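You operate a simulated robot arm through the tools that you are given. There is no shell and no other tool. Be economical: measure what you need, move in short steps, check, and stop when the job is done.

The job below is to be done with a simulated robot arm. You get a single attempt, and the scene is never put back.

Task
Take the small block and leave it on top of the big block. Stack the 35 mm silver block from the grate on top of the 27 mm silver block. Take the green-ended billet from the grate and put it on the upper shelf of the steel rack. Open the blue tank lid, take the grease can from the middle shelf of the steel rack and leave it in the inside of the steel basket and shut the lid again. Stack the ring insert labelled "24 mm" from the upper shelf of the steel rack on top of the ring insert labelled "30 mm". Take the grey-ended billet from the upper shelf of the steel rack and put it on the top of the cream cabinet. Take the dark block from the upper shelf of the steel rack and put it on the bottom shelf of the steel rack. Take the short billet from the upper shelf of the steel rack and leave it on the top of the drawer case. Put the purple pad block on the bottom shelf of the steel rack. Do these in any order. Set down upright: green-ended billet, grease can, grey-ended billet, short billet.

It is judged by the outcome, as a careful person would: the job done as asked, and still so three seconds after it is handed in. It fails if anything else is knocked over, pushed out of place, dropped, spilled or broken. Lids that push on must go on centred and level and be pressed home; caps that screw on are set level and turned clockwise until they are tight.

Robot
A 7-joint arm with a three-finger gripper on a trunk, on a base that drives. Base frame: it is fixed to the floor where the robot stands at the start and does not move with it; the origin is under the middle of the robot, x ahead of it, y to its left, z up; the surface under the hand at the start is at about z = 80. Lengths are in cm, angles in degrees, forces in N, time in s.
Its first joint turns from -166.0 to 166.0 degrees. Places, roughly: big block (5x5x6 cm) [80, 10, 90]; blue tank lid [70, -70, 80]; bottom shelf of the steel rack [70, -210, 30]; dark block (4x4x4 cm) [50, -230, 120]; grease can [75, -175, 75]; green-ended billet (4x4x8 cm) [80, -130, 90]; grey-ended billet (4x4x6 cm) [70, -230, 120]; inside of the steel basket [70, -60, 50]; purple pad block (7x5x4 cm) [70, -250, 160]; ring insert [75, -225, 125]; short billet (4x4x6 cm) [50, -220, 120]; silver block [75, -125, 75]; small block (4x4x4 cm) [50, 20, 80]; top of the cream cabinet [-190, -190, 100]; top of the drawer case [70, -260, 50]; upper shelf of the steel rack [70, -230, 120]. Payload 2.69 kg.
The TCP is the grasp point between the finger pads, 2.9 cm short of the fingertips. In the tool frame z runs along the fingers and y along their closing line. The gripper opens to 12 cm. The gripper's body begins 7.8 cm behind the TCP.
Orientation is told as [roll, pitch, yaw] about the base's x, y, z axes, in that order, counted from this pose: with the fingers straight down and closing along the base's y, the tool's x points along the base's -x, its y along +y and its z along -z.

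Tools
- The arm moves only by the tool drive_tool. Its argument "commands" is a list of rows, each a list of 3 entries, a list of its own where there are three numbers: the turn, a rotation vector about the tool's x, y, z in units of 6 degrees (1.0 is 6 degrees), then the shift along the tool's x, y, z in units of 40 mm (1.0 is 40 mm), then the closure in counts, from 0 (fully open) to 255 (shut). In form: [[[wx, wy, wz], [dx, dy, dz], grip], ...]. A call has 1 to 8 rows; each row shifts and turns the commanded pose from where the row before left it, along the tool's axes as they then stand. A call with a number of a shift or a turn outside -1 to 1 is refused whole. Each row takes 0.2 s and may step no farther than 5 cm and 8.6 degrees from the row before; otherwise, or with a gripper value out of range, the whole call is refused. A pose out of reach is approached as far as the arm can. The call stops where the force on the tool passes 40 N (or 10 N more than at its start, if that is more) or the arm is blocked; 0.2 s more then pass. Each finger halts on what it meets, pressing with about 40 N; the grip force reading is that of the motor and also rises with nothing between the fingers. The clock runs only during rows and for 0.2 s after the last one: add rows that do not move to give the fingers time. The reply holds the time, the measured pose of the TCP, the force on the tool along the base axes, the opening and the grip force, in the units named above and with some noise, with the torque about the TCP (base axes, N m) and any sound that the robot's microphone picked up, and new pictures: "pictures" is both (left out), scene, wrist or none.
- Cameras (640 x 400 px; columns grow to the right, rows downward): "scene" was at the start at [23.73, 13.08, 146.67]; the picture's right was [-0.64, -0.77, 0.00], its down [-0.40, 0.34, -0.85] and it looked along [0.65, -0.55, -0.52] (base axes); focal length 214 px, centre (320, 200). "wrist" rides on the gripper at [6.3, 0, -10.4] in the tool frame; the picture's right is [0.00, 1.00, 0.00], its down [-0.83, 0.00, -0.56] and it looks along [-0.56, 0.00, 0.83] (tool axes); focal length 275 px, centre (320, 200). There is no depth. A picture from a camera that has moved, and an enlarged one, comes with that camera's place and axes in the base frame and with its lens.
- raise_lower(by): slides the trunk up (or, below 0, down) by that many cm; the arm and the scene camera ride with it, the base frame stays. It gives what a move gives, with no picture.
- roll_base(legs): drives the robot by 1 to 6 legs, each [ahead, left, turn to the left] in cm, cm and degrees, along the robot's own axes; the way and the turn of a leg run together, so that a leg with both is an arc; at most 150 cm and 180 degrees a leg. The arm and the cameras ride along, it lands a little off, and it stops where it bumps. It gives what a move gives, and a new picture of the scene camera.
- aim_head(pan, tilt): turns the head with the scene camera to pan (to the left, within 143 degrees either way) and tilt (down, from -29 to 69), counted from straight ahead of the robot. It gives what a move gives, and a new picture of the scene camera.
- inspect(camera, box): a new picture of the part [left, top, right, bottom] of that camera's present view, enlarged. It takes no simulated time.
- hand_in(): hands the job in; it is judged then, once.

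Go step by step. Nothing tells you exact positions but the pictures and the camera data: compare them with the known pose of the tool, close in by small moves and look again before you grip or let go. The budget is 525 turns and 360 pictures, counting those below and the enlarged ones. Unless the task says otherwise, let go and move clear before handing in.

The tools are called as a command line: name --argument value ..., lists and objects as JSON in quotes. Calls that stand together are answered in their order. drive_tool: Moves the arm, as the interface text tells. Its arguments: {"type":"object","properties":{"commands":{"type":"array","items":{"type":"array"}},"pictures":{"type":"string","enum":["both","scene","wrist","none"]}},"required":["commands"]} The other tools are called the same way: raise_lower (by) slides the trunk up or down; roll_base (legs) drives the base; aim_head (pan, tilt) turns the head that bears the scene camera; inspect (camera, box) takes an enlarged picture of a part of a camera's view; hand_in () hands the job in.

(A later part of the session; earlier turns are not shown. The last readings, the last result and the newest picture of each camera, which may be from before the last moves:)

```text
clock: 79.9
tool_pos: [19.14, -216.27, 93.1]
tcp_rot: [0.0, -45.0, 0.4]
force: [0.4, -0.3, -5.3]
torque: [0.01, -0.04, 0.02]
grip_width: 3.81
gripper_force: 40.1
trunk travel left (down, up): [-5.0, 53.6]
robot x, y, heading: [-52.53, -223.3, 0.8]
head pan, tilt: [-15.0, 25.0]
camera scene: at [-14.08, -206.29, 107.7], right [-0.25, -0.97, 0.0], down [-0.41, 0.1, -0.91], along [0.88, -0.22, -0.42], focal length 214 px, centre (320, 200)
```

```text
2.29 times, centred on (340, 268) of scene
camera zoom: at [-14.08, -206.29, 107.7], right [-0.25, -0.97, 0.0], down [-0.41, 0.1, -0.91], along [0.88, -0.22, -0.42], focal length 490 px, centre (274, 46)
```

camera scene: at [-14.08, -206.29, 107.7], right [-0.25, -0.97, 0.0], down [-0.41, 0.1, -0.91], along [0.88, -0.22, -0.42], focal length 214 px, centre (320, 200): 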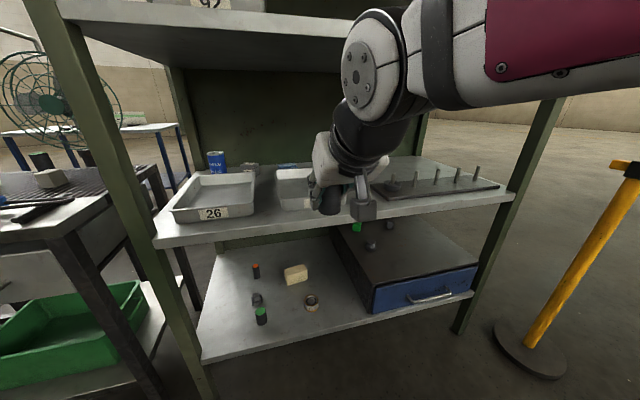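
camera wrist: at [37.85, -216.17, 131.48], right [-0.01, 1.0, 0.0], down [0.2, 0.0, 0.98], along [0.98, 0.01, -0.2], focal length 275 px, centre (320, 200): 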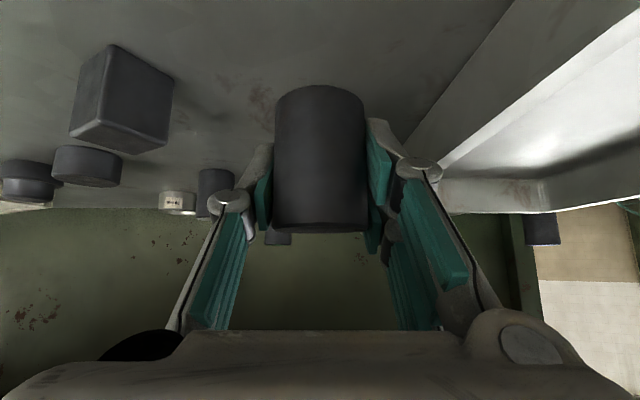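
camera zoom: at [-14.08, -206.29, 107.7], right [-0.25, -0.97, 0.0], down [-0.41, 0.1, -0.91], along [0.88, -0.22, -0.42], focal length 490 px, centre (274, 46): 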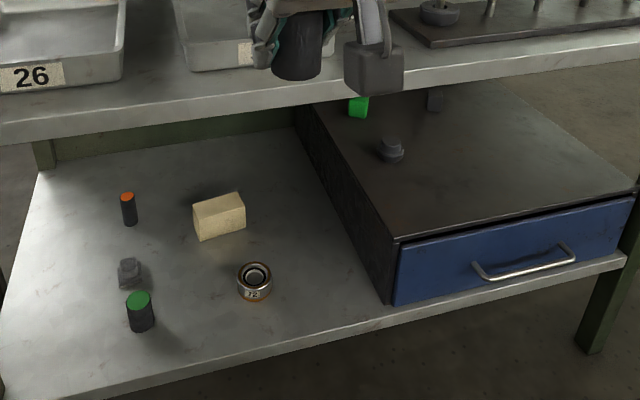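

The drawer case top is at z≈45, front edge x≈38, free area near (46, −262). Drive right, lower the arm, then go in.

roll_base --legs '[[0, -38, -0.7]]'

drive_tool --commands '[[[0, 0, 0], [0.7, 0, 0.7], 255], [[0, 0, 0], [0.7, 0, 0.7], 255], [[0, 0, 0], [0.7, 0, 0.7], 255], [[0, 0, 0], [0.7, 0, 0.7], 255], [[0, 0, 0], [0.7, 0, 0.7], 255], [[0, 0, 0], [0.7, 0, 0.7], 255], [[0, 0, 0], [0.7, 0, 0.7], 255], [[0, 0, 0], [0.7, 0, 0.7], 255]]' --pictures "none"

aim_head --pan -10 --tilt 35

```text
clock: 82.3
tool_pos: [19.44, -255.58, 93.09]
tcp_rot: [0.0, -45.0, -0.5]
force: [-0.6, 0.3, -4.8]
torque: [0.0, -0.04, 0.0]
grip_width: 3.84
gripper_force: 39.6
trunk travel left (down, up): [-5.0, 53.6]
robot x, y, heading: [-52.74, -260.84, -0.2]
head pan, tilt: [-15.0, 25.0]
camera scene: at [-13.66, -245.12, 107.7], right [-0.26, -0.96, 0.0], down [-0.41, 0.11, -0.91], along [0.87, -0.24, -0.42], focal length 214 px, centre (320, 200)
```

scene: 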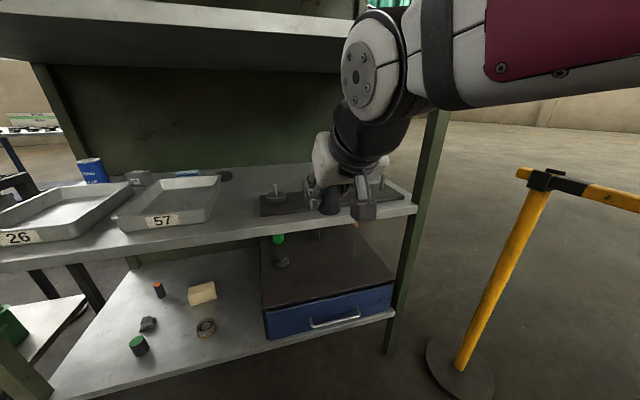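

```text
clock: 84.3
tool_pos: [25.29, -245.58, 67.12]
tcp_rot: [2.3, -45.2, 7.6]
force: [0.1, -1.1, -6.2]
torque: [0.04, -0.02, 0.08]
grip_width: 3.8
gripper_force: 40.2
out of reach, approached as far as the arm can: row 4, 5, 6, 7, 8
trunk travel left (down, up): [-5.0, 53.6]
robot x, y, heading: [-52.57, -261.68, -0.4]
head pan, tilt: [-15.0, 25.0]
stopped in row 8: the arm was blocked; the commanded pose is now the measured one
```

```text
clock: 85.1
tool_pos: [25.4, -245.6, 67.26]
tcp_rot: [2.1, -45.3, 7.5]
force: [-0.6, 0.0, -5.5]
torque: [0.02, -0.05, 0.01]
grip_width: 3.78
gripper_force: 40.1
trunk travel left (down, up): [-5.0, 53.6]
robot x, y, heading: [-52.79, -261.59, -0.4]
head pan, tilt: [-10.0, 35.0]
camera scene: at [-15.25, -237.63, 106.39], right [0.58, -0.82, 0.0], down [-0.45, -0.32, -0.84], along [0.68, 0.48, -0.55], focal length 214 px, centre (320, 200)
```

scene: 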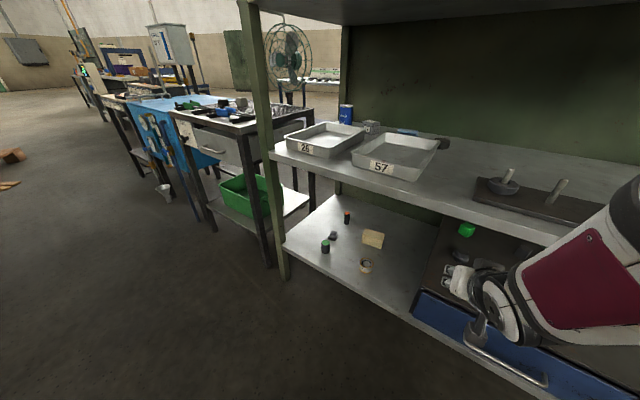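

The arm ran out of reach at that tilt and height (and the head seems nudged). Raise back up and reassess.

drive_tool --commands '[[[0, 0, 0], [-0.7, 0, -0.7], 255], [[0, 0, 0], [-0.7, 0, -0.7], 255], [[0, 0, 0], [-0.7, 0, -0.7], 255]]' --pictures "scene"

aim_head --pan -10 --tilt 35

```text
clock: 85.9
tool_pos: [25.35, -245.85, 78.83]
tcp_rot: [0.5, -45.2, 9.0]
force: [-4.1, 11.2, -4.9]
torque: [-0.47, -0.21, -0.56]
grip_width: 3.8
gripper_force: 40.0
trunk travel left (down, up): [-5.0, 53.6]
robot x, y, heading: [-52.54, -261.48, -0.5]
head pan, tilt: [-10.0, 35.0]
camera scene: at [-13.92, -244.19, 106.13], right [-0.18, -0.98, 0.0], down [-0.56, 0.1, -0.82], along [0.81, -0.14, -0.57], focal length 214 px, centre (320, 200)
```

scene: 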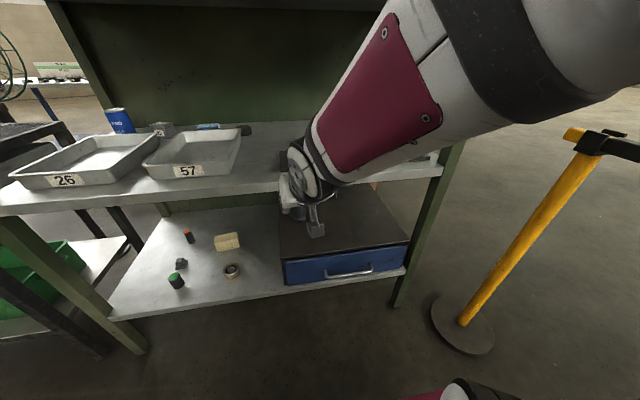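

```text
clock: 86.5
tool_pos: [25.66, -246.6, 78.85]
tcp_rot: [0.8, -45.1, 7.7]
force: [-0.4, -0.2, -5.2]
torque: [0.0, -0.03, 0.01]
grip_width: 3.81
gripper_force: 39.9
trunk travel left (down, up): [-5.0, 53.6]
robot x, y, heading: [-52.73, -261.69, -0.3]
head pan, tilt: [-10.0, 35.0]
camera scene: at [-13.86, -244.33, 106.12], right [-0.18, -0.98, 0.0], down [-0.56, 0.1, -0.82], along [0.81, -0.15, -0.57], focal length 214 px, centre (320, 200)
```

scene: 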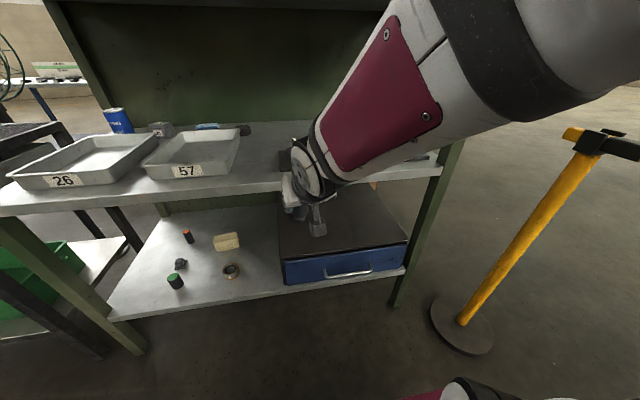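

Head is fine again. I'll work with the arm to the robot's right and more stretched: back the base up, shift it left, and lower the trunk fully.

roll_base --legs '[[-18, 0, 0], [0, 14, 0]]'

raise_lower --by -5

drive_tool --commands '[[[0.9, 0, 0.9], [-0.5, -0.6, 0.5], 255], [[0, 0, 0], [-0.5, -0.8, 0.5], 255], [[0, 0, 0], [-0.5, -0.8, 0.5], 255], [[0, 0, 0], [-0.5, -0.8, 0.5], 255], [[0, 0, 0], [-0.5, -0.8, 0.5], 255], [[0, 0, 0], [0, -1, 0], 255], [[0, 0, 0], [0, -1, 0], 255], [[0, 0, 0], [0, -1, 0], 255]]' --pictures "scene"

```text
clock: 88.9
tool_pos: [7.28, -231.84, 78.8]
tcp_rot: [1.0, -45.1, 8.7]
force: [0.3, -0.4, -4.8]
torque: [-0.04, -0.03, -0.01]
grip_width: 3.81
gripper_force: 40.2
trunk travel left (down, up): [-5.0, 53.6]
robot x, y, heading: [-70.53, -247.2, -0.3]
head pan, tilt: [-10.0, 35.0]
camera scene: at [-32.0, -230.24, 106.12], right [-0.18, -0.98, 0.0], down [-0.56, 0.1, -0.82], along [0.81, -0.15, -0.57], focal length 214 px, centre (320, 200)
```

scene: 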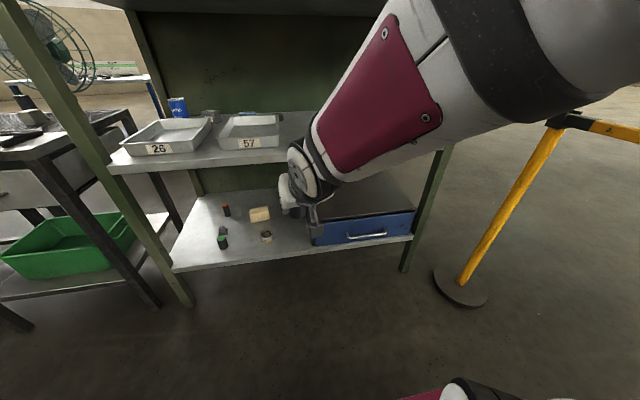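

```text
clock: 89.8
tool_pos: [7.25, -231.77, 73.72]
tcp_rot: [0.8, -45.1, 8.7]
force: [-0.9, 0.0, -4.8]
torque: [-0.01, 0.0, 0.03]
grip_width: 3.8
gripper_force: 40.2
trunk travel left (down, up): [0.0, 58.6]
robot x, y, heading: [-70.54, -247.36, -0.5]
head pan, tilt: [-10.0, 35.0]
```

```text
clock: 91.6
tool_pos: [22.32, -258.18, 73.55]
tcp_rot: [0.8, -45.0, 1.1]
force: [1.0, -0.6, -5.1]
torque: [0.01, 0.01, 0.03]
grip_width: 3.8
gripper_force: 40.2
trunk travel left (down, up): [0.0, 58.6]
robot x, y, heading: [-70.38, -247.31, -0.5]
head pan, tilt: [-10.0, 35.0]
camera scene: at [-32.35, -230.25, 101.23], right [-0.18, -0.98, 0.0], down [-0.56, 0.1, -0.82], along [0.81, -0.15, -0.57], focal length 214 px, centre (320, 200)
```

scene: 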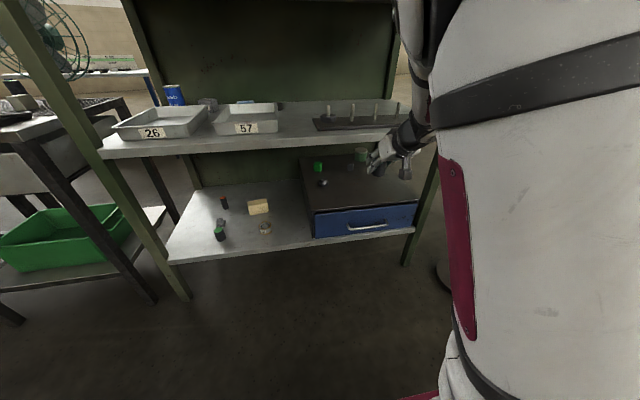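

drive_tool --commands '[[[0, 0, 0], [0.7, 0, 0.7], 255], [[0, 0, 0], [0.7, 0, 0.7], 255], [[0, 0, 0], [0.7, 0, 0.7], 255], [[0, 0, 0], [0.7, 0, 0.7], 255]]' --pictures "both"

```text
clock: 92.6
tool_pos: [22.39, -258.19, 57.83]
tcp_rot: [0.8, -45.1, 1.1]
force: [-0.1, -0.4, -4.4]
torque: [0.02, 0.04, 0.0]
grip_width: 3.82
gripper_force: 39.4
trunk travel left (down, up): [0.0, 58.6]
robot x, y, heading: [-70.38, -247.7, 0.0]
head pan, tilt: [-10.0, 35.0]
camera scene: at [-32.36, -230.26, 101.23], right [-0.18, -0.98, 0.0], down [-0.56, 0.1, -0.82], along [0.81, -0.15, -0.57], focal length 214 px, centre (320, 200)
camera wrist: at [10.55, -258.51, 60.71], right [-0.03, 1.0, 0.01], down [0.19, 0.0, 0.98], along [0.98, 0.03, -0.19], focal length 275 px, centre (320, 200)
```

scene: 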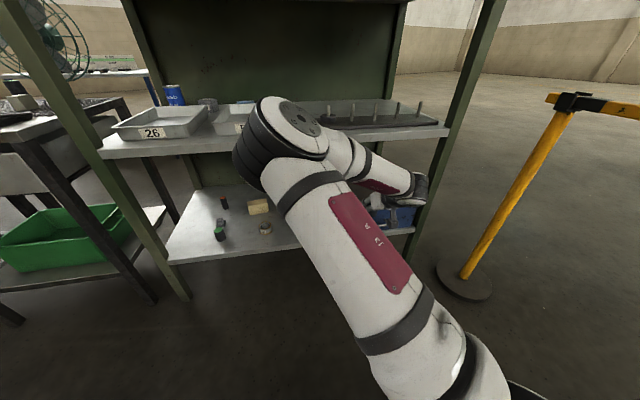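
wrist: 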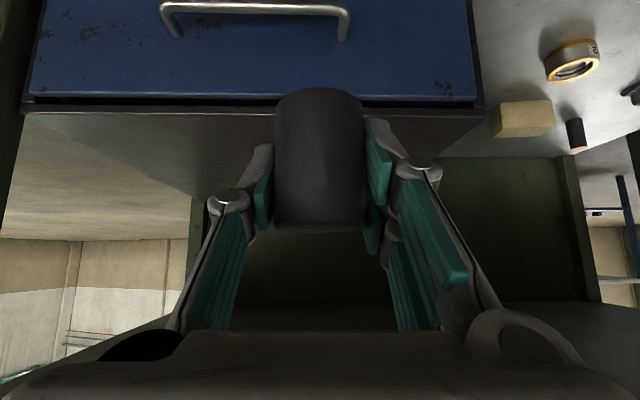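

Case top is at about z=44–45. Lower 3 cm, then drive forward 24 cm.

drive_tool --commands '[[[0, 0, 0], [0.5, 0, 0.5], 255]]' --pictures "none"

roll_base --legs '[[12, 0, 0]]'

inspect --camera "wrist" --box '[0, 0, 640, 400]'

```text
clock: 93.0
tool_pos: [22.32, -258.0, 55.09]
tcp_rot: [0.7, -45.1, 1.0]
force: [0.2, 0.0, -5.7]
torque: [0.04, 0.01, -0.01]
grip_width: 3.81
gripper_force: 40.5
trunk travel left (down, up): [0.0, 58.6]
robot x, y, heading: [-70.95, -247.17, -0.3]
head pan, tilt: [-10.0, 35.0]
```

```text
clock: 94.3
tool_pos: [34.45, -258.21, 55.09]
tcp_rot: [0.9, -45.0, 1.0]
force: [0.1, 0.3, -5.3]
torque: [-0.01, -0.01, 0.01]
grip_width: 3.8
gripper_force: 40.2
trunk travel left (down, up): [0.0, 58.6]
robot x, y, heading: [-58.91, -247.59, -0.4]
head pan, tilt: [-10.0, 35.0]
camera scene: at [-20.29, -230.34, 101.23], right [-0.18, -0.98, 0.0], down [-0.56, 0.1, -0.82], along [0.81, -0.15, -0.57], focal length 214 px, centre (320, 200)
```

scene: 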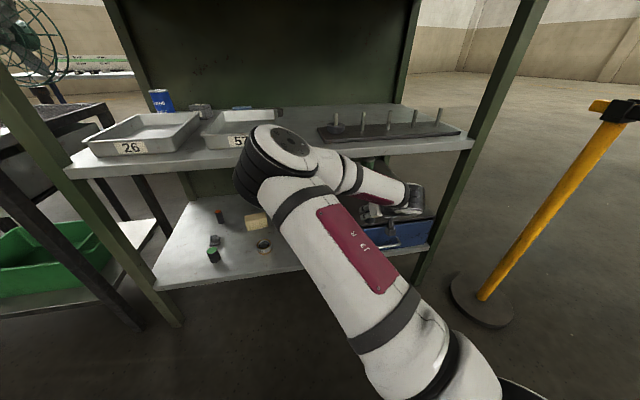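

```text
1.00 times, centred on (320, 200) of wrist (not enlarged: the box is as wide or as high as the picture)
camera zoom: at [22.52, -258.52, 57.87], right [-0.03, 1.0, 0.01], down [0.19, 0.0, 0.98], along [0.98, 0.03, -0.19], focal length 275 px, centre (320, 200)
```

zoom: 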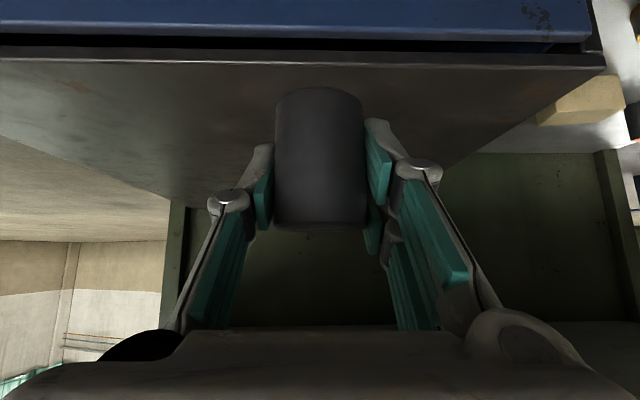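

roll_base --legs '[[12, 0, 0]]'

inspect --camera "wrist" --box '[0, 0, 640, 400]'

inspect --camera "scene" --box '[300, 100, 520, 290]'

```text
clock: 95.5
tool_pos: [46.61, -258.2, 55.06]
tcp_rot: [0.9, -45.0, 1.0]
force: [-0.4, -0.3, -6.2]
torque: [-0.01, 0.01, 0.02]
grip_width: 3.83
gripper_force: 39.6
trunk travel left (down, up): [0.0, 58.6]
robot x, y, heading: [-46.64, -247.48, -0.2]
head pan, tilt: [-10.0, 35.0]
camera scene: at [-8.18, -230.39, 101.23], right [-0.18, -0.98, 0.0], down [-0.56, 0.1, -0.82], along [0.81, -0.15, -0.57], focal length 214 px, centre (320, 200)
```

scene: 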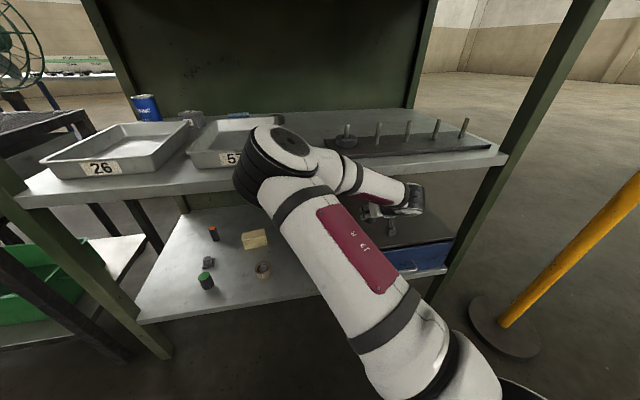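

```text
1.00 times, centred on (320, 200) of wrist (not enlarged: the box is as wide or as high as the picture)
camera zoom: at [34.64, -258.55, 57.87], right [-0.03, 1.0, 0.01], down [0.19, 0.0, 0.98], along [0.98, 0.03, -0.19], focal length 275 px, centre (320, 200)
```

zoom: 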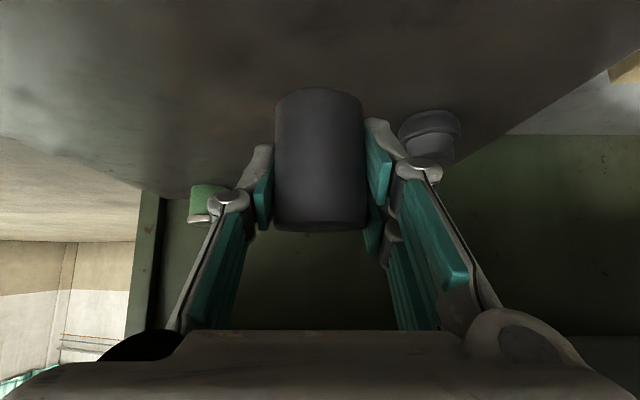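

```text
2.11 times, centred on (410, 195) of scene
camera zoom: at [-8.18, -230.39, 101.23], right [-0.18, -0.98, 0.0], down [-0.56, 0.1, -0.82], along [0.81, -0.15, -0.57], focal length 452 px, centre (130, 210)
```

zoom: 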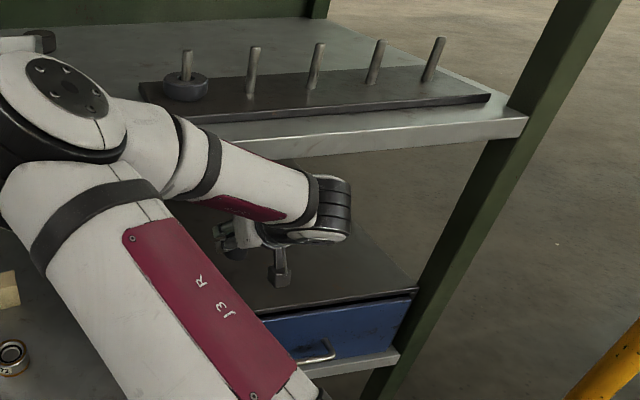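

drive_tool --commands '[[[0, 0, 0], [0.27, 0, 0.27], 255], [[0, 0, 0], [0.27, 0, 0.27], 255], [[0, 0, 0], [0.18, 0, 0.18], 255], [[0, 0, 0], [0.09, 0, 0.09], 255], [[0, 0, 0], [0.09, 0, 0.09], 255]]' --pictures "wrist"

```text
clock: 96.7
tool_pos: [46.46, -258.13, 49.85]
tcp_rot: [0.9, -45.0, 0.9]
force: [-0.7, 0.0, -5.7]
torque: [-0.01, -0.03, 0.02]
grip_width: 3.87
gripper_force: 40.1
trunk travel left (down, up): [0.0, 58.6]
robot x, y, heading: [-46.72, -247.81, -0.1]
head pan, tilt: [-10.0, 35.0]
camera wrist: at [34.69, -258.48, 52.78], right [-0.03, 1.0, 0.01], down [0.19, 0.0, 0.98], along [0.98, 0.03, -0.19], focal length 275 px, centre (320, 200)
```

wrist: 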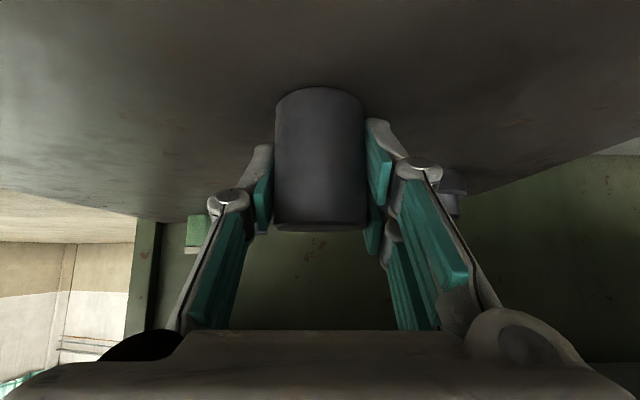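

drive_tool --commands '[[[0, 0, 0], [0.06, 0, 0.06], 255], [[0, 0, 0], [0.06, 0, 0.06], 255], [[0, 0, 0], [0.06, 0, 0.06], 255]]' --pictures "none"

```text
clock: 97.4
tool_pos: [46.86, -258.12, 49.64]
tcp_rot: [1.1, -45.8, 0.8]
force: [-6.8, 2.5, 13.0]
torque: [0.35, 0.43, 0.09]
grip_width: 3.84
gripper_force: 40.0
trunk travel left (down, up): [0.0, 58.6]
robot x, y, heading: [-46.56, -247.41, -0.3]
head pan, tilt: [-10.0, 35.0]
stopped in row 3: the force on the tool passed its limit at 45 N (the readings are from after the stop); the commanded pose is now the measured one
```

Contact. Release and back out along the tool axis.

drive_tool --commands '[[[0, 0, 0], [-0.02, 0, -0.02], 255], [[0, 0, 0], [0, 0, 0], 130], [[0, 0, 0], [0, 0, 0], 130], [[0, 0, 0], [0, 0, 0], 130]]' --pictures "wrist"

```text
clock: 98.4
tool_pos: [46.76, -258.08, 49.57]
tcp_rot: [1.0, -45.7, 0.9]
force: [-0.7, -0.1, 1.7]
torque: [0.03, 0.02, 0.02]
grip_width: 5.87
gripper_force: 0.0
trunk travel left (down, up): [0.0, 58.6]
robot x, y, heading: [-46.44, -247.38, -0.3]
head pan, tilt: [-10.0, 35.0]
camera wrist: at [34.83, -258.51, 52.41], right [-0.03, 1.0, 0.01], down [0.18, 0.0, 0.98], along [0.98, 0.03, -0.18], focal length 275 px, centre (320, 200)
```

wrist: 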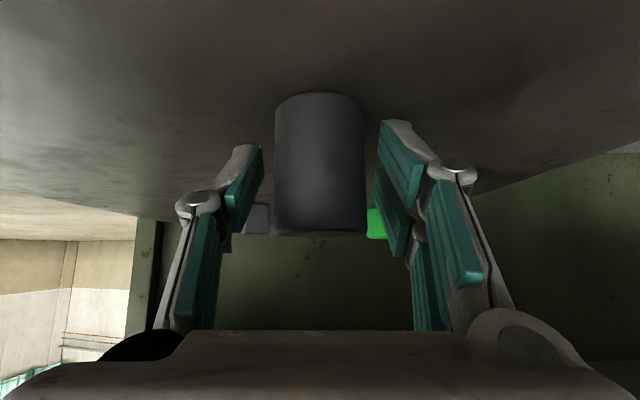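

drive_tool --commands '[[[0, 0, 0], [0, 0, -0.6], 130], [[0, 0, 0], [0, 0, -0.8], 130], [[0, 0, 0], [0.4, 0, -0.6], 130]]' --pictures "wrist"

roll_base --legs '[[-30, 0, 0]]'

inspect --camera "scene" --box '[140, 90, 460, 290]'

```text
clock: 99.2
tool_pos: [39.99, -258.39, 54.29]
tcp_rot: [1.0, -45.6, 0.9]
force: [0.4, -0.4, 0.1]
torque: [0.0, 0.0, 0.01]
grip_width: 5.87
gripper_force: 0.0
trunk travel left (down, up): [0.0, 58.6]
robot x, y, heading: [-46.77, -247.49, -0.4]
head pan, tilt: [-10.0, 35.0]
camera wrist: at [27.97, -258.77, 56.88], right [-0.03, 1.0, 0.01], down [0.18, 0.0, 0.98], along [0.98, 0.03, -0.18], focal length 275 px, centre (320, 200)
```

wrist: 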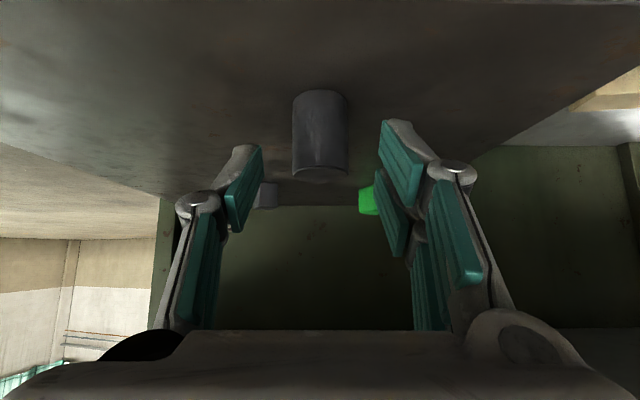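

```text
clock: 101.2
tool_pos: [10.0, -258.18, 54.21]
tcp_rot: [1.0, -45.5, 0.9]
force: [-1.2, 0.4, -0.4]
torque: [-0.02, 0.01, 0.0]
grip_width: 5.89
gripper_force: 0.1
trunk travel left (down, up): [0.0, 58.6]
robot x, y, heading: [-76.57, -247.35, 0.0]
head pan, tilt: [-10.0, 35.0]
camera scene: at [-38.18, -230.21, 101.23], right [-0.18, -0.98, 0.0], down [-0.56, 0.1, -0.82], along [0.81, -0.15, -0.57], focal length 214 px, centre (320, 200)
```

scene: 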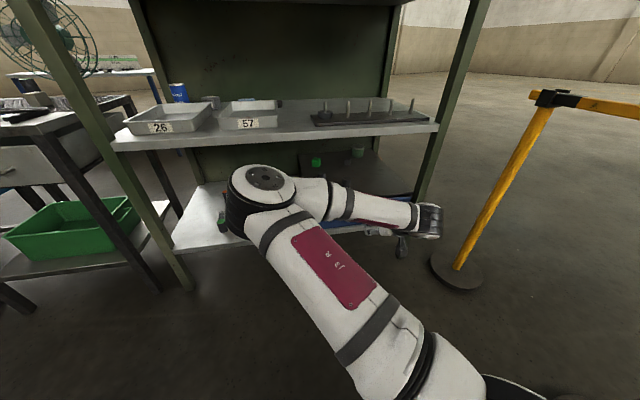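

```text
2.00 times, centred on (300, 190) of scene
camera zoom: at [-38.18, -230.21, 101.23], right [-0.18, -0.98, 0.0], down [-0.56, 0.1, -0.82], along [0.81, -0.15, -0.57], focal length 429 px, centre (360, 220)
```

zoom: 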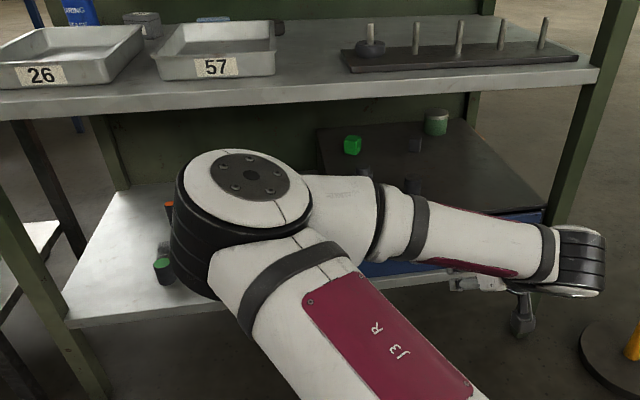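

Short billet stands. Now the dark block: raise the trunk and bring the arm up.

raise_lower --by 40

raise_lower --by 5

drive_tool --commands '[[[-0.1, 0.1, -0.1], [-0.7, 0, -0.7], 106], [[0, 0, 0], [-0.7, 0.2, -0.7], 106], [[0, 0, 0], [-0.7, 0.2, -0.7], 106], [[0, 0, 0], [-0.7, 0.2, -0.7], 106], [[0, 0, 0], [-0.7, 0.2, -0.7], 106], [[0, 0, 0], [-0.7, 0.2, -0.7], 106], [[0, 0, 0], [-0.7, 0.2, -0.7], 106], [[0, 0, 0], [-0.7, 0.2, -0.7], 106]]' --pictures "scene"

```text
clock: 105.1
tool_pos: [9.9, -258.16, 93.99]
tcp_rot: [0.8, -45.6, 0.9]
force: [-0.2, 0.1, -0.4]
torque: [0.01, 0.0, -0.03]
grip_width: 5.89
gripper_force: 0.1
trunk travel left (down, up): [-40.0, 18.6]
robot x, y, heading: [-76.66, -247.34, -0.2]
head pan, tilt: [-10.0, 35.0]
```

```text
clock: 106.0
tool_pos: [9.9, -258.13, 99.06]
tcp_rot: [1.0, -45.6, 0.9]
force: [0.0, 0.5, 1.2]
torque: [0.01, 0.03, -0.02]
grip_width: 5.88
gripper_force: 0.1
trunk travel left (down, up): [-45.0, 13.6]
robot x, y, heading: [-76.68, -247.63, -0.2]
head pan, tilt: [-10.0, 35.0]
```

```text
clock: 107.8
tool_pos: [9.51, -253.06, 130.84]
tcp_rot: [0.9, -45.0, 1.7]
force: [0.8, -0.7, -0.1]
torque: [0.01, 0.02, 0.01]
grip_width: 7.02
gripper_force: 0.1
trunk travel left (down, up): [-45.0, 13.6]
robot x, y, heading: [-76.6, -247.66, -0.3]
head pan, tilt: [-10.0, 35.0]
camera scene: at [-50.82, -230.15, 146.14], right [-0.18, -0.98, 0.0], down [-0.56, 0.1, -0.82], along [0.81, -0.15, -0.57], focal length 214 px, centre (320, 200)
```

scene: 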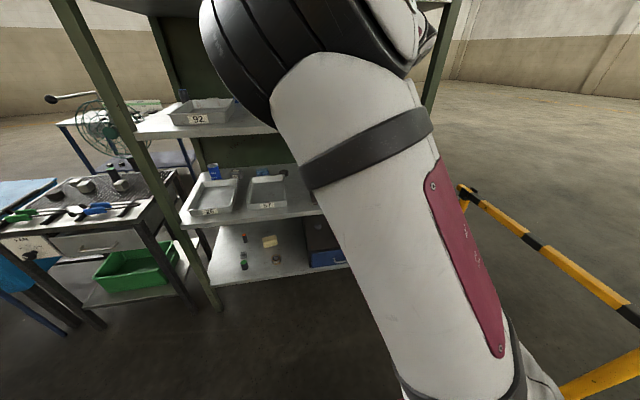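

drive_tool --commands '[[[-0.15, 0, -0.15], [0.3, 0.4, -0.5], 106], [[0, 0, 0], [0.3, 0.4, -0.5], 106], [[0, 0, 0], [0.3, 0.4, -0.5], 106], [[0, 0, 0], [0.3, 0.4, -0.5], 106], [[0, 0, 0], [0.3, 0.4, -0.5], 106], [[0, 0, 0], [0.3, 0.4, -0.5], 106], [[0, 0, 0], [0.3, 0.4, -0.5], 106], [[0, 0, 0], [0, 0.4, 0], 106]]' --pictures "scene"

```text
clock: 109.0
tool_pos: [-2.43, -259.78, 133.45]
tcp_rot: [4.1, -45.1, -13.7]
force: [0.0, 1.2, 0.1]
torque: [-0.04, 0.02, -0.05]
grip_width: 7.01
gripper_force: 0.0
trunk travel left (down, up): [-45.0, 13.6]
robot x, y, heading: [-76.68, -247.3, -0.3]
head pan, tilt: [-10.0, 35.0]
stopped in row 5: the arm was blocked; the commanded pose is now the measured one
camera scene: at [-51.83, -233.49, 147.2], right [-0.54, -0.84, 0.0], down [-0.4, 0.26, -0.88], along [0.74, -0.48, -0.47], focal length 214 px, centre (320, 200)
```

scene: 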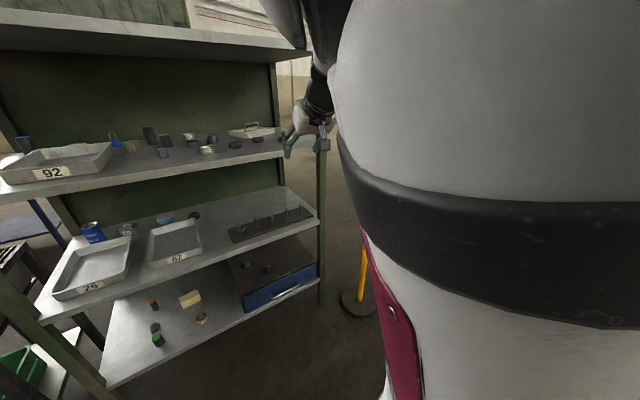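

The elbow now leans toward the head. I'll extend away again and return the tool to vertical high up to unwind it.

drive_tool --commands '[[[0, 0, 0], [-0.3, -0.3, 0.6], 106], [[0, 0, 0], [-0.3, -0.3, 0.6], 106], [[0, 0, 0], [-0.4, -0.4, 0.5], 106], [[0, 0, 0], [-0.5, -0.4, 0.5], 106], [[0, 0, 0], [-0.5, -0.4, 0.5], 106], [[0, 0, 0], [-0.5, -0.4, 0.5], 106], [[0, 0, 0], [-0.6, -0.4, 0.3], 106], [[0, 0, 0], [-0.6, -0.4, 0.3], 106]]' --pictures "scene"

```text
clock: 110.8
tool_pos: [16.07, -275.35, 132.68]
tcp_rot: [3.8, -45.1, -13.2]
force: [-0.7, 0.1, -0.3]
torque: [-0.01, 0.01, -0.03]
grip_width: 7.0
gripper_force: 0.0
trunk travel left (down, up): [-45.0, 13.6]
robot x, y, heading: [-76.4, -247.02, -0.1]
head pan, tilt: [-10.0, 35.0]
camera scene: at [-50.87, -230.13, 146.15], right [-0.18, -0.98, 0.0], down [-0.56, 0.1, -0.82], along [0.81, -0.15, -0.57], focal length 214 px, centre (320, 200)
```

scene: 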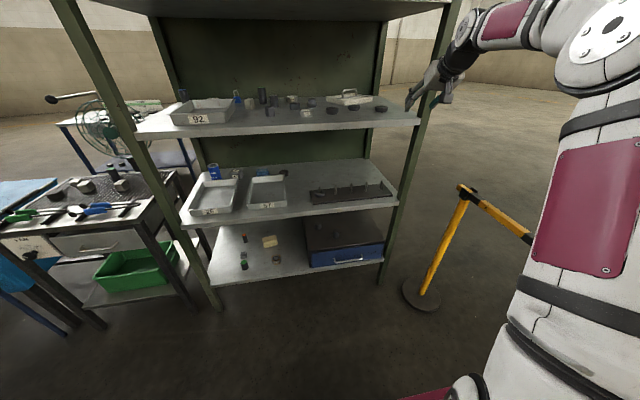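

Good: the elbow is out to the right now. Straighten the yaw and see.

drive_tool --commands '[[[-0.75, 0, -0.75], [0, 0, 0], 106], [[-0.75, 0, -0.75], [0, 0, 0], 106], [[0, 0, 0], [0, 0, 0], 106]]' --pictures "scene"

```text
clock: 111.6
tool_pos: [16.08, -275.27, 132.63]
tcp_rot: [3.9, -45.6, -0.4]
force: [0.2, 0.7, 0.2]
torque: [-0.04, -0.02, 0.0]
grip_width: 7.0
gripper_force: 0.1
trunk travel left (down, up): [-45.0, 13.6]
robot x, y, heading: [-76.41, -247.0, -0.4]
head pan, tilt: [-10.0, 35.0]
camera scene: at [-50.85, -230.15, 146.15], right [-0.18, -0.98, 0.0], down [-0.56, 0.1, -0.82], along [0.81, -0.15, -0.57], focal length 214 px, centre (320, 200)
```

scene: 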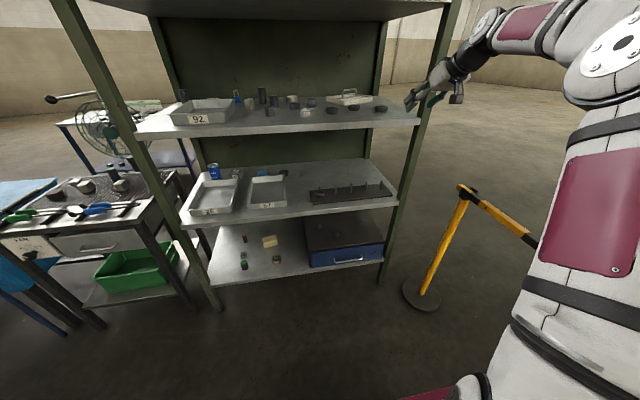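

roll_base --legs '[[0, 25, 0.3]]'

drive_tool --commands '[[[0.46, 0, -0.46], [0, 0.8, 0], 106], [[0, 0, 0], [0, 1, 0], 106], [[0, 0, 0], [0, 1, 0], 106], [[-0.5, 0, -0.5], [0, 0.5, 0], 106], [[-0.5, 0, -0.5], [0, 0, 0], 106], [[-0.5, 0, -0.5], [0, 0, 0], 106], [[-0.5, 0, -0.5], [0, 0, 0], 106], [[-0.5, 0, -0.5], [0, 0, 0], 106]]' --pictures "both"

```text
clock: 113.4
tool_pos: [16.43, -249.71, 132.67]
tcp_rot: [3.8, -45.7, -0.1]
force: [0.1, -0.3, 0.3]
torque: [-0.03, 0.0, -0.01]
grip_width: 6.99
gripper_force: 0.1
trunk travel left (down, up): [-45.0, 13.6]
robot x, y, heading: [-76.27, -222.8, 0.2]
head pan, tilt: [-10.0, 35.0]
camera scene: at [-50.93, -205.0, 146.15], right [-0.17, -0.99, 0.0], down [-0.57, 0.1, -0.82], along [0.81, -0.14, -0.57], focal length 214 px, centre (320, 200)
```

scene: 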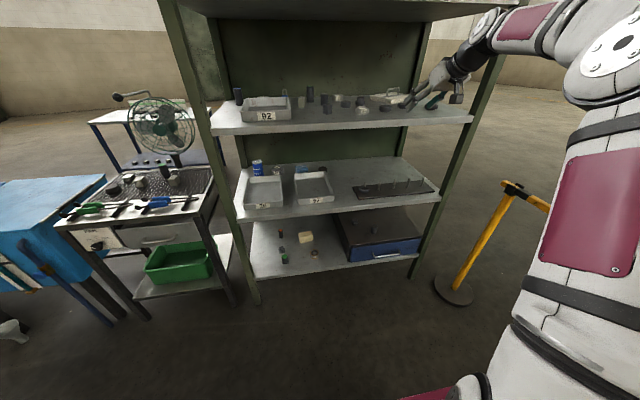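

```text
clock: 115.2
tool_pos: [15.71, -236.49, 132.54]
tcp_rot: [-2.1, -45.3, 25.2]
force: [0.2, -0.1, -0.5]
torque: [-0.03, 0.0, -0.06]
grip_width: 7.0
gripper_force: 0.0
trunk travel left (down, up): [-45.0, 13.6]
robot x, y, heading: [-76.46, -222.53, 0.3]
head pan, tilt: [-10.0, 35.0]
camera scene: at [-50.94, -204.98, 146.15], right [-0.17, -0.99, 0.0], down [-0.57, 0.1, -0.82], along [0.81, -0.14, -0.57], focal length 214 px, centre (320, 200)
camera wrist: at [4.85, -241.18, 135.43], right [-0.41, 0.91, -0.03], down [0.16, 0.1, 0.98], along [0.9, 0.4, -0.19], focal length 275 px, centre (320, 200)
```

scene: 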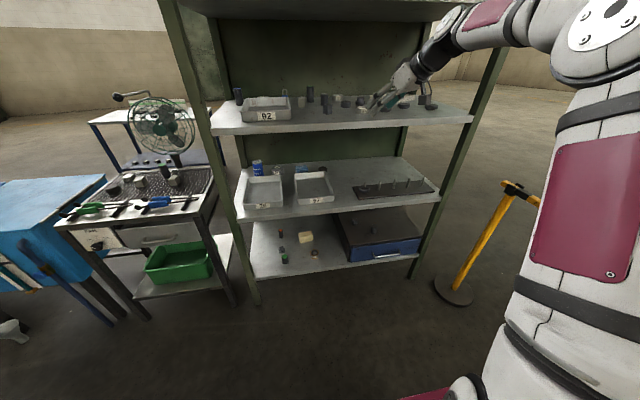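
wrist: 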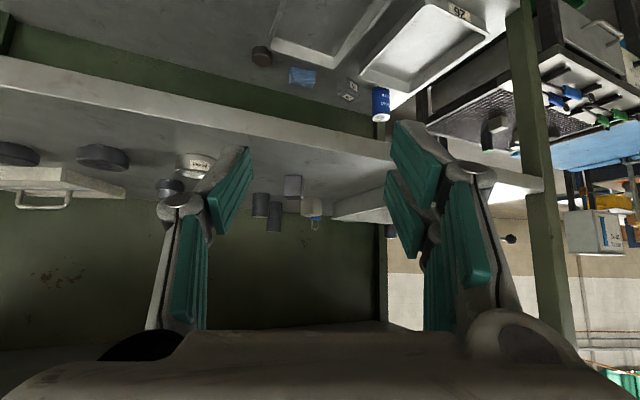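

drive_tool --commands '[[[-0.35, 0, 0], [0, 0, 0], 106], [[0, 0, 0], [0, 0, 0], 106]]' --pictures "none"

inspect --camera "wrist" --box '[230, 140, 390, 240]'

```text
clock: 115.8
tool_pos: [15.84, -236.46, 132.52]
tcp_rot: [0.0, -45.1, 25.3]
force: [0.9, -1.1, -0.3]
torque: [0.01, -0.01, -0.02]
grip_width: 7.02
gripper_force: 0.1
trunk travel left (down, up): [-45.0, 13.6]
robot x, y, heading: [-76.44, -222.0, 0.1]
head pan, tilt: [-10.0, 35.0]
```

```text
4.00 times, centred on (310, 190) of wrist
camera zoom: at [5.0, -241.54, 135.45], right [-0.43, 0.9, 0.0], down [0.17, 0.08, 0.98], along [0.89, 0.42, -0.19], focal length 1101 px, centre (360, 240)
```

zoom: 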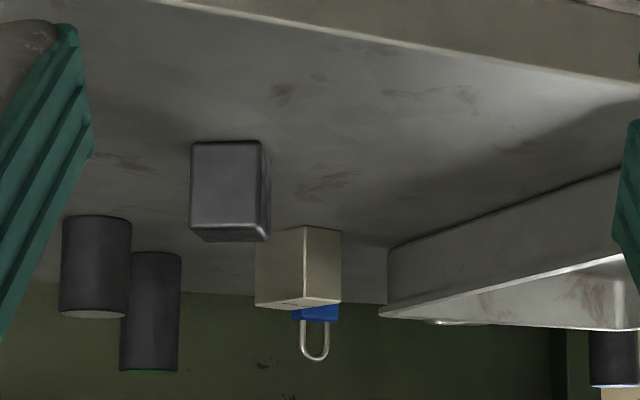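

Block yaw ≈25°, tool matches. Drive in.

roll_base --legs '[[27, 4, 0]]'

inspect --camera "wrist" --box '[0, 0, 640, 400]'

```text
clock: 117.7
tool_pos: [42.6, -232.63, 132.53]
tcp_rot: [0.0, -45.2, 25.1]
force: [-0.3, -0.3, 0.1]
torque: [-0.04, -0.02, 0.01]
grip_width: 7.04
gripper_force: 0.1
trunk travel left (down, up): [-45.0, 13.6]
robot x, y, heading: [-49.66, -218.09, -0.2]
head pan, tilt: [-10.0, 35.0]
camera scene: at [-24.0, -201.04, 146.15], right [-0.17, -0.98, 0.0], down [-0.56, 0.1, -0.82], along [0.81, -0.14, -0.57], focal length 214 px, centre (320, 200)
```

scene: 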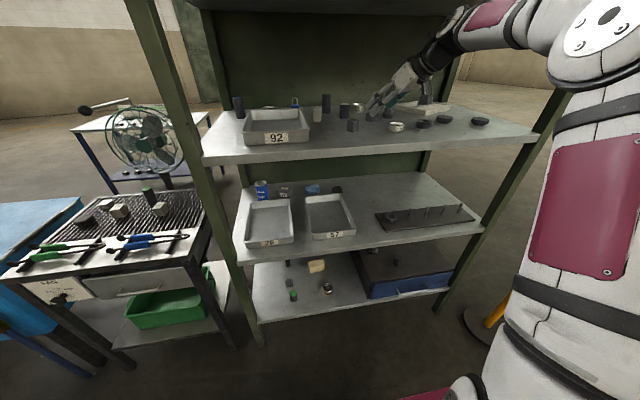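

```text
1.00 times, centred on (320, 200) of wrist (not enlarged: the box is as wide or as high as the picture)
camera zoom: at [31.84, -237.73, 135.45], right [-0.43, 0.9, 0.0], down [0.17, 0.08, 0.98], along [0.89, 0.42, -0.19], focal length 275 px, centre (320, 200)
```

zoom: 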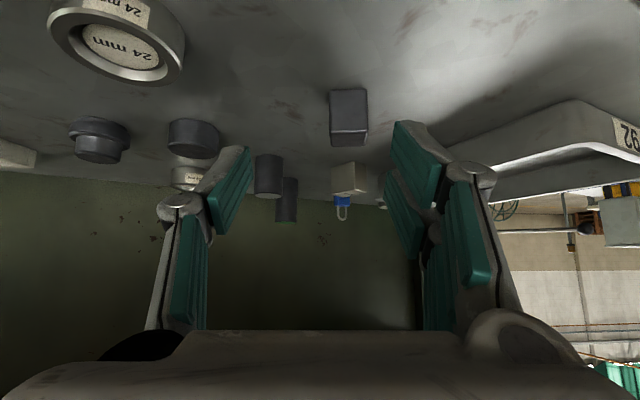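

Block ≈(50.2, −226.3), top ≈126. Aligning and approaching partway.

drive_tool --commands '[[[0, 0, 0], [-0.19, 0.62, 0], 128], [[0, 0, 0], [0, 0, 0.8], 128], [[0, 0, 0], [0, 0, 0.8], 128]]' --pictures "wrist"

```text
clock: 118.5
tool_pos: [46.26, -228.22, 128.74]
tcp_rot: [0.0, -45.3, 25.2]
force: [-0.8, 0.1, 0.2]
torque: [0.01, 0.02, 0.0]
grip_width: 5.95
gripper_force: 0.0
trunk travel left (down, up): [-45.0, 13.6]
robot x, y, heading: [-49.19, -218.34, -0.0]
head pan, tilt: [-10.0, 35.0]
camera wrist: at [35.41, -233.35, 131.53], right [-0.43, 0.9, 0.0], down [0.17, 0.08, 0.98], along [0.89, 0.42, -0.19], focal length 275 px, centre (320, 200)
```

wrist: 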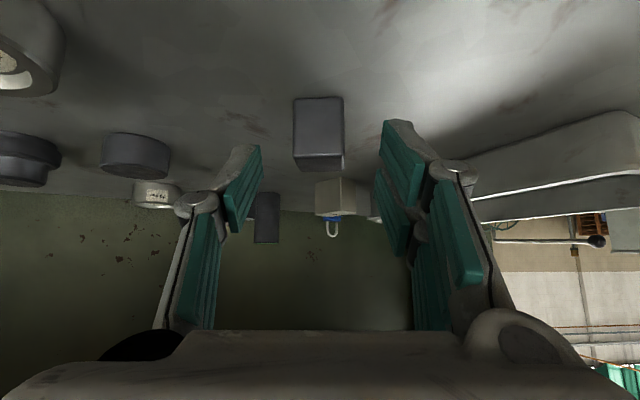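

drive_tool --commands '[[[0, 0, 0], [-0.08, 0, 0.7], 128], [[0, 0, 0], [0, 0, 0.5], 128], [[0, 0, 0], [0, 0, 0.15], 128]]' --pictures "wrist"

```text
clock: 119.3
tool_pos: [49.82, -226.57, 125.36]
tcp_rot: [-0.1, -45.4, 25.2]
force: [-3.7, -0.6, 12.2]
torque: [0.41, 0.25, 0.24]
grip_width: 6.26
gripper_force: 2.0
trunk travel left (down, up): [-45.0, 13.6]
robot x, y, heading: [-49.47, -218.59, -0.0]
head pan, tilt: [-10.0, 35.0]
camera wrist: at [39.01, -231.61, 128.21], right [-0.43, 0.9, 0.0], down [0.17, 0.08, 0.98], along [0.89, 0.42, -0.19], focal length 275 px, centre (320, 200)
```

wrist: 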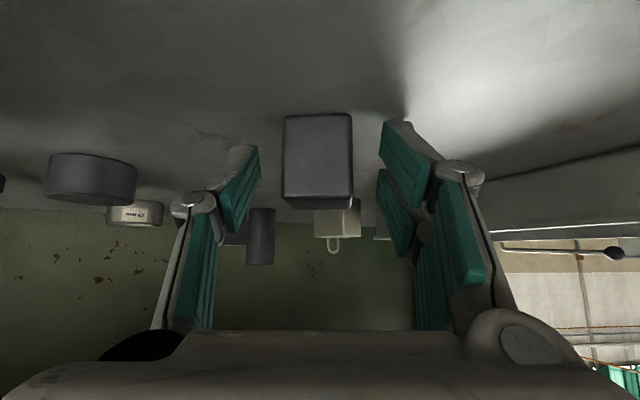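

Fingertips just touch the shelf (shelf z ≈122.6). Ease up, nudge forward and grip.

drive_tool --commands '[[[0, 0, 0], [-0.06, 0, -0.03], 128], [[0, 0, 0], [-0.1, 0, 0.1], 128], [[0, 0, 0], [0, 0, 0], 255], [[0, 0, 0], [0, 0, 0], 255], [[0, 0, 0], [0, 0, 0], 255]]' --pictures "wrist"

```text
clock: 120.5
tool_pos: [50.34, -226.21, 125.57]
tcp_rot: [0.0, -45.6, 25.3]
force: [-1.2, 6.5, 18.7]
torque: [0.38, -0.12, 0.07]
grip_width: 3.17
gripper_force: 40.1
trunk travel left (down, up): [-45.0, 13.6]
robot x, y, heading: [-49.05, -218.33, 0.1]
head pan, tilt: [-10.0, 35.0]
camera wrist: at [39.6, -231.22, 128.38], right [-0.43, 0.9, 0.0], down [0.17, 0.08, 0.98], along [0.89, 0.42, -0.19], focal length 275 px, centre (320, 200)
```

wrist: 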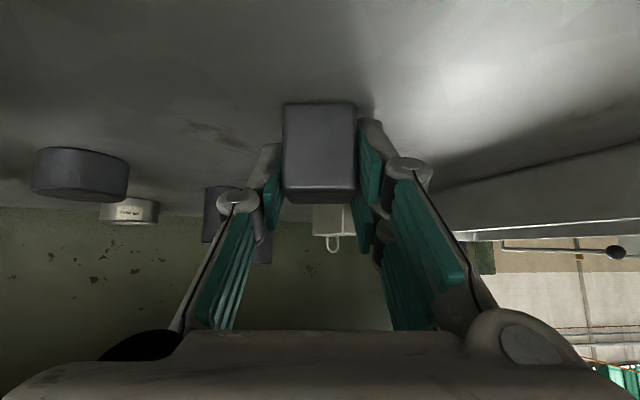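

drive_tool --commands '[[[0, 0, 0], [-0.3, 0, -0.3], 255], [[0, 0, 0], [-0.5, 0, -0.5], 255], [[0, 0, 0], [-0.5, 0, -0.5], 255]]' --pictures "wrist"

roll_base --legs '[[-35, 0, 0]]'

```text
clock: 121.3
tool_pos: [50.46, -226.4, 132.67]
tcp_rot: [0.0, -45.1, 25.1]
force: [0.8, 0.0, -3.9]
torque: [0.02, -0.01, -0.02]
grip_width: 3.17
gripper_force: 40.8
trunk travel left (down, up): [-45.0, 13.6]
robot x, y, heading: [-49.73, -218.4, -0.5]
head pan, tilt: [-10.0, 35.0]
camera wrist: at [39.65, -231.43, 135.41], right [-0.43, 0.9, 0.0], down [0.17, 0.08, 0.98], along [0.89, 0.42, -0.19], focal length 275 px, centre (320, 200)
```

wrist: 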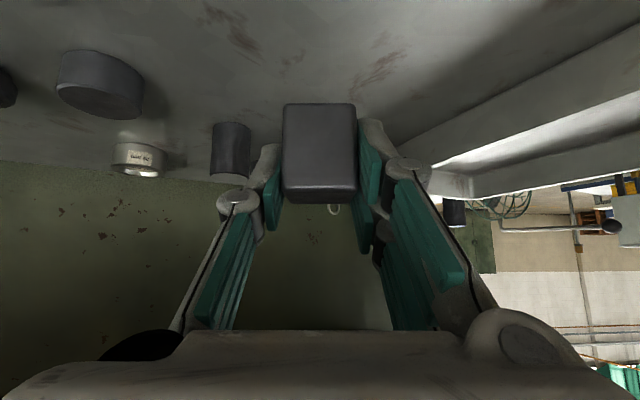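

```text
clock: 123.6
tool_pos: [16.93, -226.48, 132.66]
tcp_rot: [-0.1, -45.2, 25.1]
force: [0.5, -0.5, -3.6]
torque: [-0.04, -0.02, 0.0]
grip_width: 3.11
gripper_force: 40.4
trunk travel left (down, up): [-45.0, 13.6]
robot x, y, heading: [-83.26, -218.16, -0.0]
head pan, tilt: [-10.0, 35.0]
stopped in leg 1: the robot was blocked; the commanded pose is now the measured one
camera scene: at [-57.33, -200.97, 146.14], right [-0.18, -0.98, 0.0], down [-0.56, 0.1, -0.82], along [0.81, -0.14, -0.57], focal length 214 px, centre (320, 200)
```

scene: 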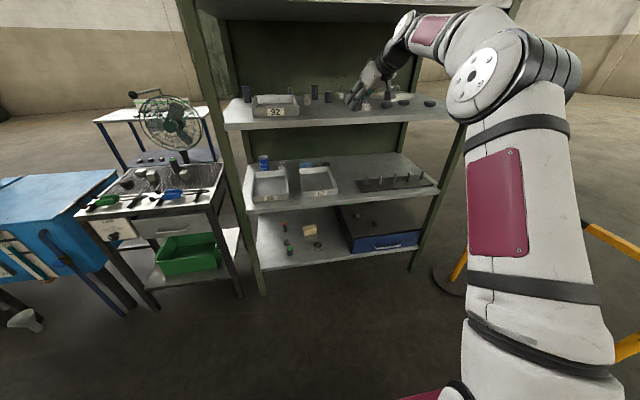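

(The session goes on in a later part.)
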